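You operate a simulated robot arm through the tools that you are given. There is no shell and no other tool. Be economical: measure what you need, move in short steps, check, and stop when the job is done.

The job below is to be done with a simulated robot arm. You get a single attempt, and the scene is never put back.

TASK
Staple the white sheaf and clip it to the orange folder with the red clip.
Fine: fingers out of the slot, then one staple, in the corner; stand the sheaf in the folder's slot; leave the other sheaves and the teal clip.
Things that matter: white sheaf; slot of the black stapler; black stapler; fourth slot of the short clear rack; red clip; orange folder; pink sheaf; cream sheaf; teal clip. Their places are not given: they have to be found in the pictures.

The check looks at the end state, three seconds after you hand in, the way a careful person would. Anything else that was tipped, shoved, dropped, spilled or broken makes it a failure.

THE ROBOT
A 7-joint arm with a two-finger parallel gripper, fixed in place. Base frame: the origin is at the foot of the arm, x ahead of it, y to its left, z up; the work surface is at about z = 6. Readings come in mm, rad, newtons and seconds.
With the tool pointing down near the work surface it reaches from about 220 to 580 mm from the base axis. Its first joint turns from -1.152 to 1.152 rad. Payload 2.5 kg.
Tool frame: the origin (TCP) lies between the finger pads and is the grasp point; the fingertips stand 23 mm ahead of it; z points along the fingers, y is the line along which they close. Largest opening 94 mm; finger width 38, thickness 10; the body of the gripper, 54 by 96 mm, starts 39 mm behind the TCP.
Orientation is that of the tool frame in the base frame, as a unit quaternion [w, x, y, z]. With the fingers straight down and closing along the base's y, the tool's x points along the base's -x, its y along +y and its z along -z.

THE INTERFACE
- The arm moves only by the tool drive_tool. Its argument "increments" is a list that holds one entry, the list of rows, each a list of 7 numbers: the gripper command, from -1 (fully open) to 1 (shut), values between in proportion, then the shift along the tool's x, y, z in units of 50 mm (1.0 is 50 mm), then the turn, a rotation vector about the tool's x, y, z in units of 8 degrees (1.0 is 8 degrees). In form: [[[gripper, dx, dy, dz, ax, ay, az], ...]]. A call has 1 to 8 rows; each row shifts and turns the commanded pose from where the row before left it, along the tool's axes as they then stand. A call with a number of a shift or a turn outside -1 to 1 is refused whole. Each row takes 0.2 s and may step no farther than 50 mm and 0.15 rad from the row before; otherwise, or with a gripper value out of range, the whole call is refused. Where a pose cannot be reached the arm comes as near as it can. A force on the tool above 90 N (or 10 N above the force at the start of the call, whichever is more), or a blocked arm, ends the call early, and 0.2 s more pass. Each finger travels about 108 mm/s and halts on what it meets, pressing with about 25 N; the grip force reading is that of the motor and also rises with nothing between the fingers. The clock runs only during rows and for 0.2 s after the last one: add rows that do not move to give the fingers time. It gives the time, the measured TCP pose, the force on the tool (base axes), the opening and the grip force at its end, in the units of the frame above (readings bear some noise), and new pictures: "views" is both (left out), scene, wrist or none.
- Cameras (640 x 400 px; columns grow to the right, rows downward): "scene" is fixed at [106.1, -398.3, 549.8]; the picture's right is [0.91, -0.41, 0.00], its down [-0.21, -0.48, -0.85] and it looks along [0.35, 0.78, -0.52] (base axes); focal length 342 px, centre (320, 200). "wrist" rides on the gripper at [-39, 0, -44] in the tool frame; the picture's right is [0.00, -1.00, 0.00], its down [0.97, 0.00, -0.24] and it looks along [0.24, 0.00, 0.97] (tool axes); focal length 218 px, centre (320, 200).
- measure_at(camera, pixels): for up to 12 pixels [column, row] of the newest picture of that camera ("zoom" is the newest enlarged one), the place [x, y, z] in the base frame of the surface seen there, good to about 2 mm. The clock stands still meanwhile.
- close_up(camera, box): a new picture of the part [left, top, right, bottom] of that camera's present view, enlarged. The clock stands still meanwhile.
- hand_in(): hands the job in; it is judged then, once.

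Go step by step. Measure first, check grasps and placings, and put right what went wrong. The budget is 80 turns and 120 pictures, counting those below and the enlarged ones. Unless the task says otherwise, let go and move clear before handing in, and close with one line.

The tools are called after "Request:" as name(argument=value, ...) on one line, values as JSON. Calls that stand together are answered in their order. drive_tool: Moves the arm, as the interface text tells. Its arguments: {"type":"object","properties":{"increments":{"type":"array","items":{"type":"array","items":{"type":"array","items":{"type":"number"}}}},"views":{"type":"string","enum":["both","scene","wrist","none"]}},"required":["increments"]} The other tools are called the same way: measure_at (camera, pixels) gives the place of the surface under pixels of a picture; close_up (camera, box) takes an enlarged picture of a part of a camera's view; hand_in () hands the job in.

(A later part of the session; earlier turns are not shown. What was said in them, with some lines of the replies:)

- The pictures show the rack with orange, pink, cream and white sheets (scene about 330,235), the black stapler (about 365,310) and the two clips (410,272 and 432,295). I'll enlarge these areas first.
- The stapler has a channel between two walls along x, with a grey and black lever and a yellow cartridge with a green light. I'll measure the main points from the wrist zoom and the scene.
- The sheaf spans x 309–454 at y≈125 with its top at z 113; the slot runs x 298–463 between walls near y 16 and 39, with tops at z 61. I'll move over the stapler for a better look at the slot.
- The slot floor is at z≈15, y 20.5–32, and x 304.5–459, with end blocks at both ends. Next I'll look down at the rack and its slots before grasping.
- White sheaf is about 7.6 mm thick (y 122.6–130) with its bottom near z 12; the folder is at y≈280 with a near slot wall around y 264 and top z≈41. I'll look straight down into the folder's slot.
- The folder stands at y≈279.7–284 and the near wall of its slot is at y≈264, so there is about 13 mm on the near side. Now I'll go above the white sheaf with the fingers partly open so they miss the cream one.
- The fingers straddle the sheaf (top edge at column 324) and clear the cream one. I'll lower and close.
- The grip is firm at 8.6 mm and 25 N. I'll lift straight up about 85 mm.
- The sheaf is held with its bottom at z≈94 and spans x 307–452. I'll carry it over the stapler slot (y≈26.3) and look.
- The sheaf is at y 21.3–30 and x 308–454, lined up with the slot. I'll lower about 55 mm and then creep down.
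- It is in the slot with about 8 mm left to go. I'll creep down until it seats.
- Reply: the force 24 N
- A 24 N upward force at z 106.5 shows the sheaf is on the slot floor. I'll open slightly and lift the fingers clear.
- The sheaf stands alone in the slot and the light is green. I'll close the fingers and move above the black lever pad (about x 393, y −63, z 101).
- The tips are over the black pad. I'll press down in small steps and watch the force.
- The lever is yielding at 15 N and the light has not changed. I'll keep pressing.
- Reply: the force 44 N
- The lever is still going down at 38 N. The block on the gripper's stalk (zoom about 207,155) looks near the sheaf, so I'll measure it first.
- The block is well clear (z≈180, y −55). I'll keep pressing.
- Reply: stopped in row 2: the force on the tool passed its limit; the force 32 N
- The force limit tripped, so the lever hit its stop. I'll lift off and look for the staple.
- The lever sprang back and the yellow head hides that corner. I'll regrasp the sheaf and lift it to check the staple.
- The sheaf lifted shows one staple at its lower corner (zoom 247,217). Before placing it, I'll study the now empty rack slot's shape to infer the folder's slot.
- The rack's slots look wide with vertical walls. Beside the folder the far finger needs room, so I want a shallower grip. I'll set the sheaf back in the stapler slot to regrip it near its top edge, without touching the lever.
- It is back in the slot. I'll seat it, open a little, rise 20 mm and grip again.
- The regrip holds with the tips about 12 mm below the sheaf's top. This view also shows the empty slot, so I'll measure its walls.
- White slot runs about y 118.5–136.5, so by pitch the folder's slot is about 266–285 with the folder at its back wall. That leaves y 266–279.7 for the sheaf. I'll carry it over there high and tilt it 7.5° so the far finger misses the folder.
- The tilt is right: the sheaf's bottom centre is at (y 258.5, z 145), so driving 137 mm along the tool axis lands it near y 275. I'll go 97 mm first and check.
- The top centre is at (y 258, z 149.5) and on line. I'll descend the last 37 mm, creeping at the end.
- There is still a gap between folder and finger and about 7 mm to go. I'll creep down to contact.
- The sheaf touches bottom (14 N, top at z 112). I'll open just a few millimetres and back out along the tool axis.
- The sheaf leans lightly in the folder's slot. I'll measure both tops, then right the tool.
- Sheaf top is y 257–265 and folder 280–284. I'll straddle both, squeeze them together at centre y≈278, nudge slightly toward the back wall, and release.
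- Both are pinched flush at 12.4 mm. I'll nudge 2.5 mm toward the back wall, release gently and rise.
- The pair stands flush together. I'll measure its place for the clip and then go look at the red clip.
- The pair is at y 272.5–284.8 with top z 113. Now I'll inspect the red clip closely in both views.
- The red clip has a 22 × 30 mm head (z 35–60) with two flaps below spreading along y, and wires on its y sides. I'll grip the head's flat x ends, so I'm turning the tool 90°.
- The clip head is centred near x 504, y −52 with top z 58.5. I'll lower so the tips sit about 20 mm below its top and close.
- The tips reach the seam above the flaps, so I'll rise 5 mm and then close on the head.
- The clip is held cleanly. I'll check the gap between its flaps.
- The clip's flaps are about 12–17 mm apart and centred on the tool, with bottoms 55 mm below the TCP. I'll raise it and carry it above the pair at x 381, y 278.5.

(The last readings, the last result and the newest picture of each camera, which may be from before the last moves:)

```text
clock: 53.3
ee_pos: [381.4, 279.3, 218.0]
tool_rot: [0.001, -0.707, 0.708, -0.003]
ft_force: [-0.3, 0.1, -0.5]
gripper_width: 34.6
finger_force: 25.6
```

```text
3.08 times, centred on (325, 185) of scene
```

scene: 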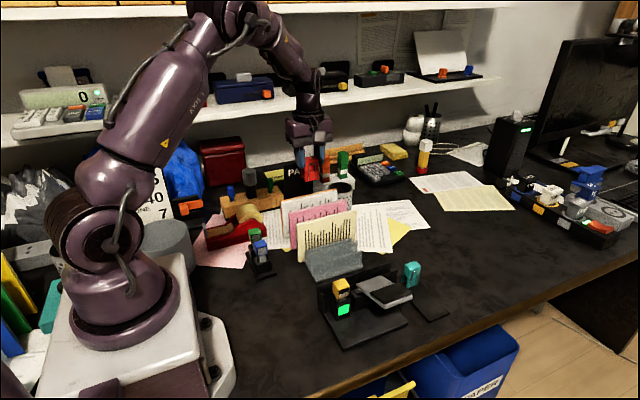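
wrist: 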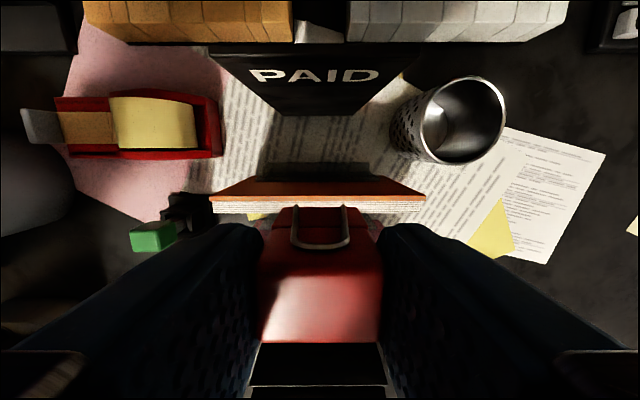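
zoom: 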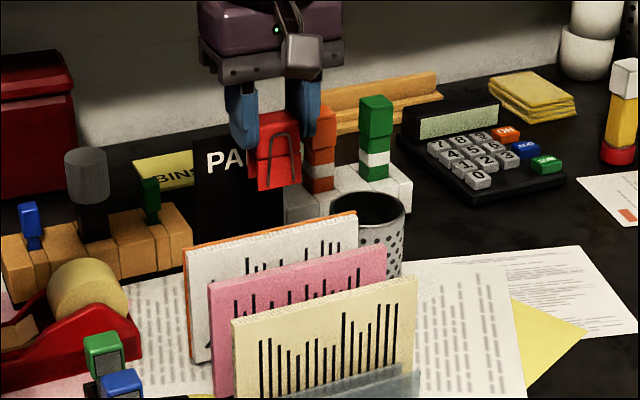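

Request:
measure_at(camera="wrist", pixels=[[270, 262], [370, 262], [320, 275], [320, 335], [270, 235], [370, 235], [235, 205], [235, 211], [235, 187], [405, 204], [410, 210], [400, 187]])

Request:
measure_at(camera="zoom", pixels=[[265, 150], [290, 175], [262, 175], [275, 125], [290, 120], [200, 250], [350, 217], [340, 212], [190, 242]])

Request:
close_up(camera="wrist", box=[200, 160, 440, 260])

```text
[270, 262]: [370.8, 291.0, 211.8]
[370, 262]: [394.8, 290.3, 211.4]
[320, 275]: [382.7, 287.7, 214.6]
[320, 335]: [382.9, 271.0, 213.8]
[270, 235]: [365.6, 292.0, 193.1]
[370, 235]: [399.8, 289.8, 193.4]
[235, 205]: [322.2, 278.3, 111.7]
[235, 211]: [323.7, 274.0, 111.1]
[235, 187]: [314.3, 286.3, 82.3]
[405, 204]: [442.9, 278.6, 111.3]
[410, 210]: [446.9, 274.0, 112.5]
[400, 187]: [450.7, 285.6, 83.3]
```

```text
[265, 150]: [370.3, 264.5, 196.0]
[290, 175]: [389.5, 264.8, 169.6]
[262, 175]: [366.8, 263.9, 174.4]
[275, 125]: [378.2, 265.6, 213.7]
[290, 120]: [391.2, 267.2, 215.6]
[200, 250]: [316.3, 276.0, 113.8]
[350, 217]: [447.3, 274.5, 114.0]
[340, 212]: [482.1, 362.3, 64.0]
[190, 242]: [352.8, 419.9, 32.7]
```

```text
2.67 times, centred on (320, 210) of wrist
```

zoom: 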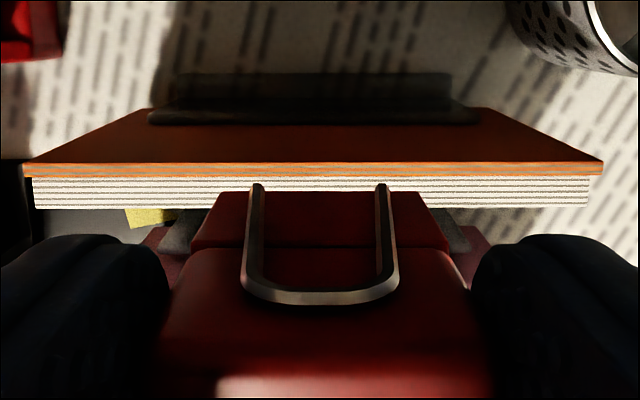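

The clip is centred at y≈277.8 and the pair at y≈278.6, so I'll shift 1 mm, lower to just above the edge and look.

Request:
drive_tool(increments=[[[1, -0.02, 0, 0.4, 0, 0, 0], [1, 0, 0, 0.44, 0, 0, 0], [1, 0, 0, 0, 0, 0, 0]]], views="both")

Request:
close_up(camera="scene", box=[285, 150, 365, 240])

Request:
close_up(camera="wrist", box=[200, 100, 440, 260])

```text
clock: 54.1
ee_pos: [382.2, 280.1, 175.4]
tool_rot: [0.0, -0.707, 0.707, -0.002]
ft_force: [0.3, -0.2, -0.4]
gripper_width: 35.2
finger_force: 25.0
```

scene: 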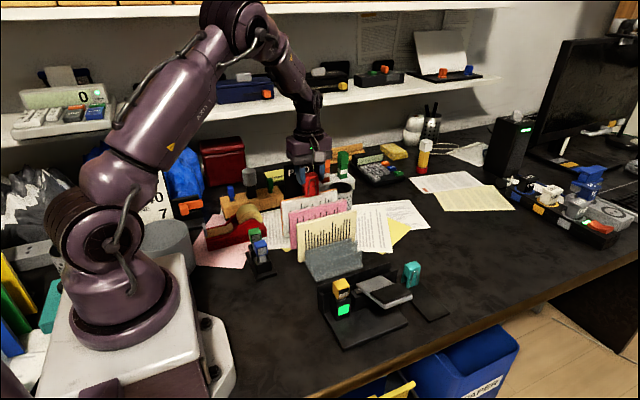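
wrist: 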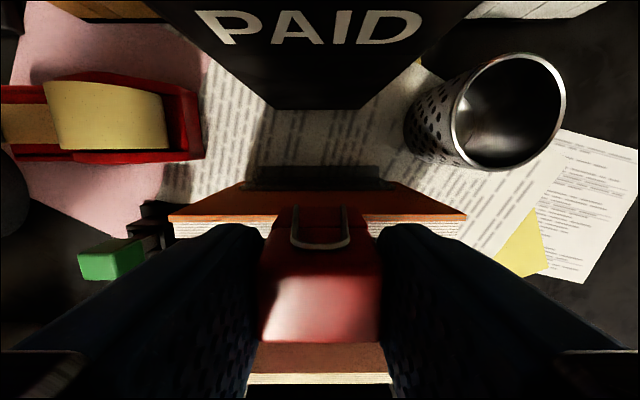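

```text
4.44 times, centred on (325, 195) of scene
```

zoom: 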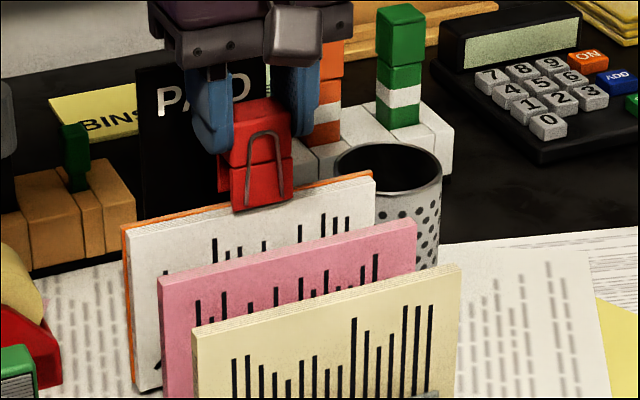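

```text
2.50 times, centred on (320, 180) of wrist
```

zoom: 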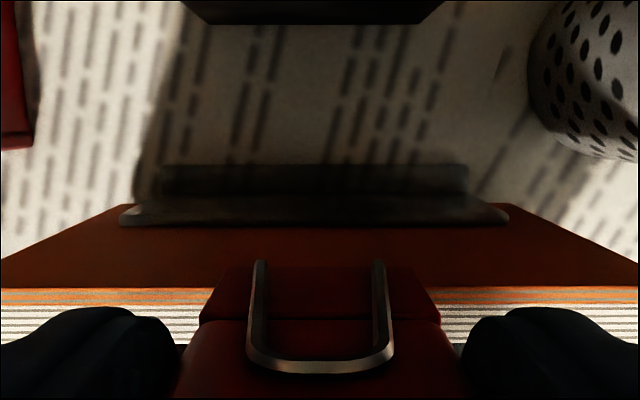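

The far flap is behind the folder edge and the near flap in front of the sheaf. I'll push down in small steps watching the force.

Request:
drive_tool(increments=[[[1, 0, 0, 0.1, 0, 0, 0], [1, 0, 0, 0.06, 0, 0, 0], [1, 0, 0, 0.06, 0, 0, 0], [1, 0, 0, 0.06, 0, 0, 0]]], views="scene")

Request:
close_up(camera="scene", box=[285, 150, 365, 240])

```text
clock: 55.1
ee_pos: [382.3, 278.3, 161.4]
tool_rot: [0.001, -0.706, 0.708, -0.003]
ft_force: [0.2, -0.7, 0.0]
gripper_width: 35.0
finger_force: 25.2
```

scene: 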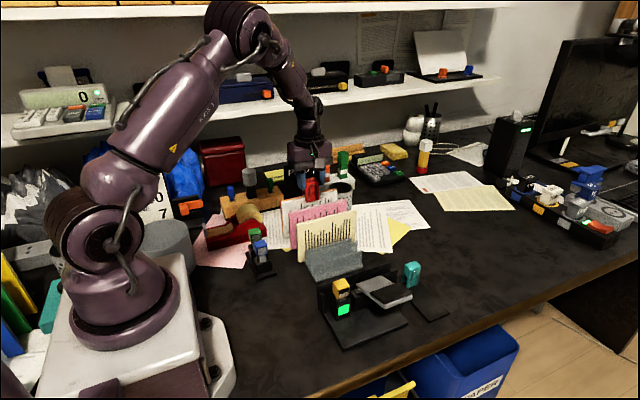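

```text
4.44 times, centred on (325, 195) of scene
```

zoom: 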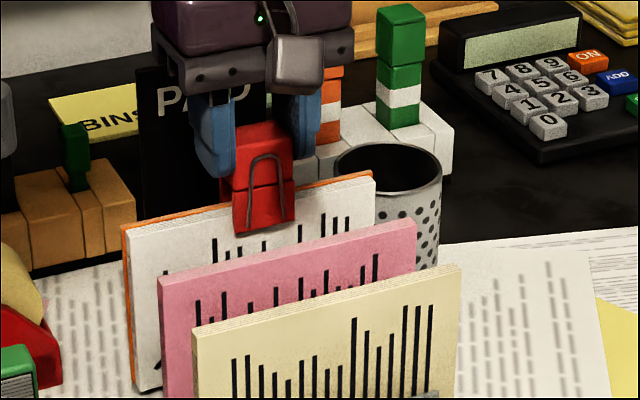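

No resistance yet and the flap is passing over the sheaf's front. I'll continue down in small steps.

Request:
drive_tool(increments=[[[1, 0, 0, 0.08, 0, 0, 0], [1, 0, 0, 0.08, 0, 0, 0], [1, 0, 0, 0.06, 0, 0, 0], [1, 0, 0, 0.06, 0, 0, 0]]], views="scene")

Request:
close_up(camera="scene", box=[285, 150, 365, 240])

```text
clock: 56.1
ee_pos: [382.7, 278.7, 149.6]
tool_rot: [0.001, -0.706, 0.708, -0.003]
ft_force: [-3.7, -2.0, 17.7]
gripper_width: 35.0
finger_force: 25.1
```

scene: 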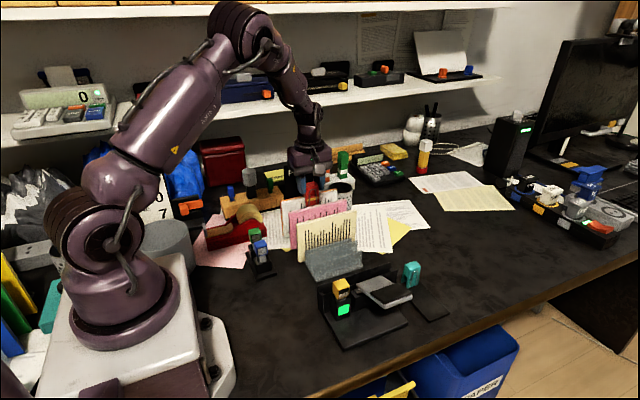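

```text
4.44 times, centred on (325, 195) of scene
```

zoom: 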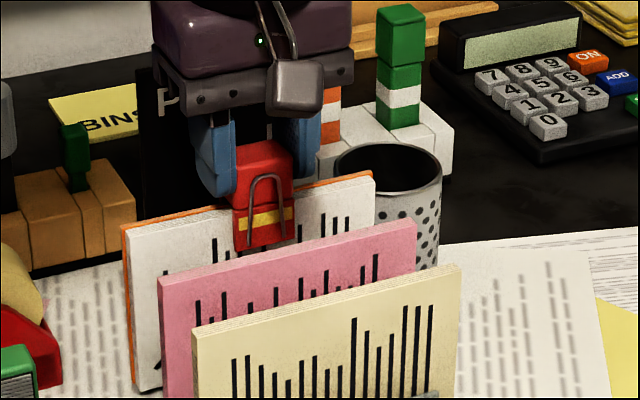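

A yellow stripe appeared on the clip's flap with 18 N of push, which looks like it has latched. I'll zoom in before letting go.

Request:
close_up(camera="scene", box=[305, 165, 345, 215])

Request:
measure_at(camera="zoom", pixels=[[310, 160], [310, 210], [310, 240], [310, 262], [240, 240], [400, 250]])

```text
8.00 times, centred on (325, 190) of scene
```

zoom: 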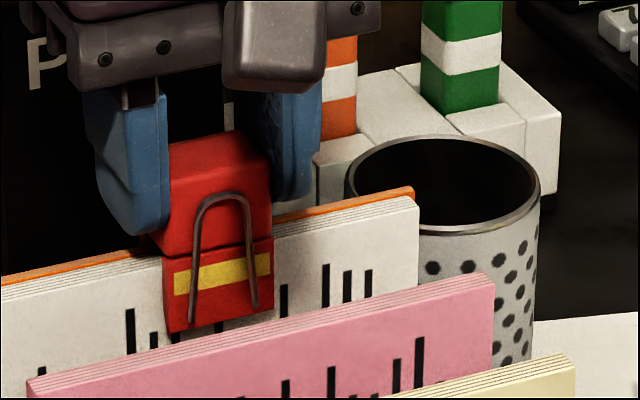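

```text
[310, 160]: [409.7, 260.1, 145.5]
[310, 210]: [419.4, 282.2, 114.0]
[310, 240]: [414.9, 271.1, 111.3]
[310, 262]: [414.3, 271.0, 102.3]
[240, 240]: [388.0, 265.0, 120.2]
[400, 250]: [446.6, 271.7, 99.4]
```

The clip has latched over both sheets. I'll open and rise straight up.

Request:
drive_tool(increments=[[[0.1, 0, 0, 0, 0, 0, 0], [0.1, 0, 0, 0, 0, 0, 0], [0.1, 0, 0, -0.3, 0, 0, 0], [0.1, 0, 0, -0.8, 0, 0, 0], [0.1, 0, 0, -0.8, 0, 0, 0], [0.1, 0, 0, -0.6, 0, 0, 0], [0.1, 0, 0, 0, 0, 0, 0]]], views="both")

Request:
close_up(camera="scene", box=[280, 160, 370, 280])

Request:
close_up(camera="wrist", box=[200, 130, 440, 290])

```text
clock: 57.7
ee_pos: [380.0, 278.4, 270.6]
tool_rot: [0.0, -0.706, 0.708, -0.002]
ft_force: [-0.6, 0.1, 0.2]
gripper_width: 42.0
finger_force: 0.1
```

scene: 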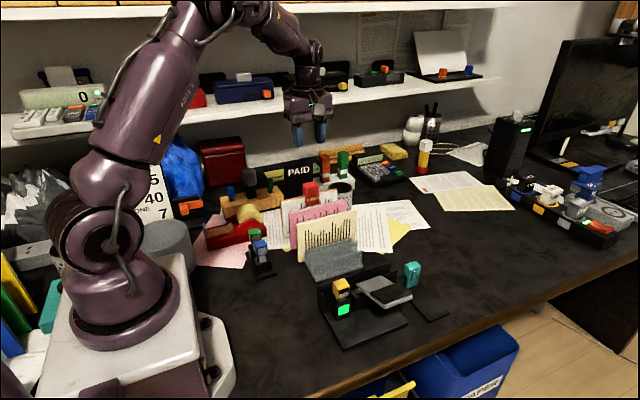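
wrist: 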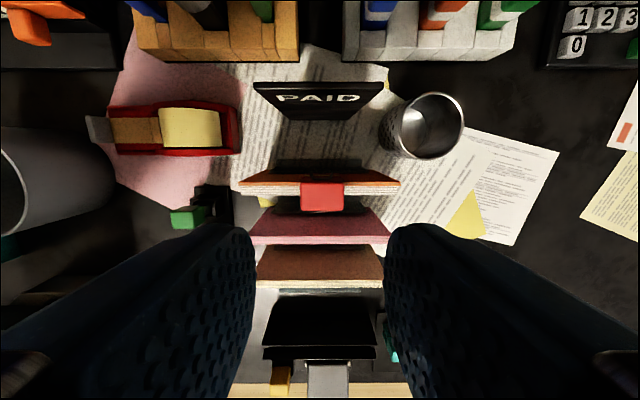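

```text
3.33 times, centred on (325, 220) of scene
```

zoom: 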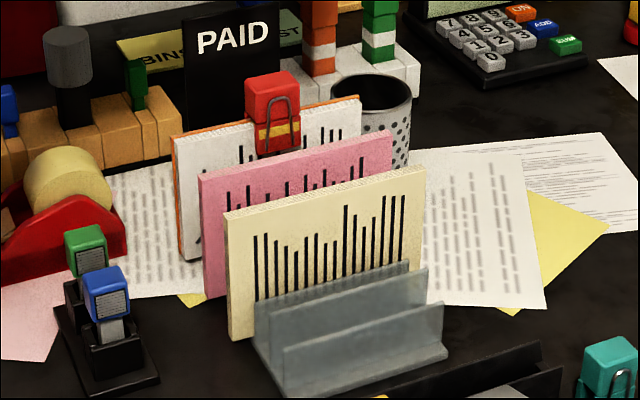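

```text
2.50 times, centred on (320, 210) of wrist
```

zoom: 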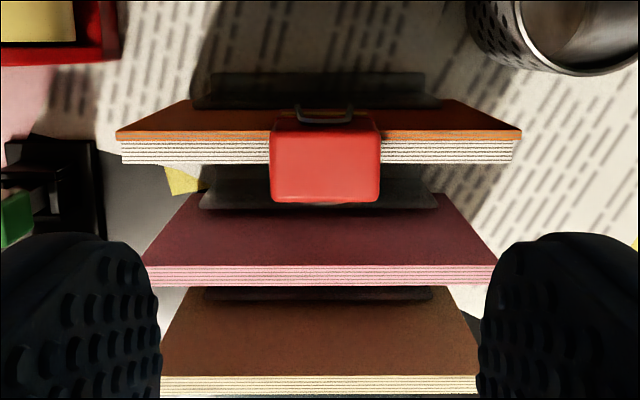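

The pair stands upright in the folder's slot with the red clip over both (scene about 311,192). The pink and cream sheaves and the teal clip look unmoved, and the arm is clear. I'm handing in.

Request:
hand_in()

```text
The job is handed in.
```

I stapled the white sheaf once in its lower corner, stood it in the orange folder's slot and clipped it to the folder with the red clip; the job is handed in, with no result shown yet.
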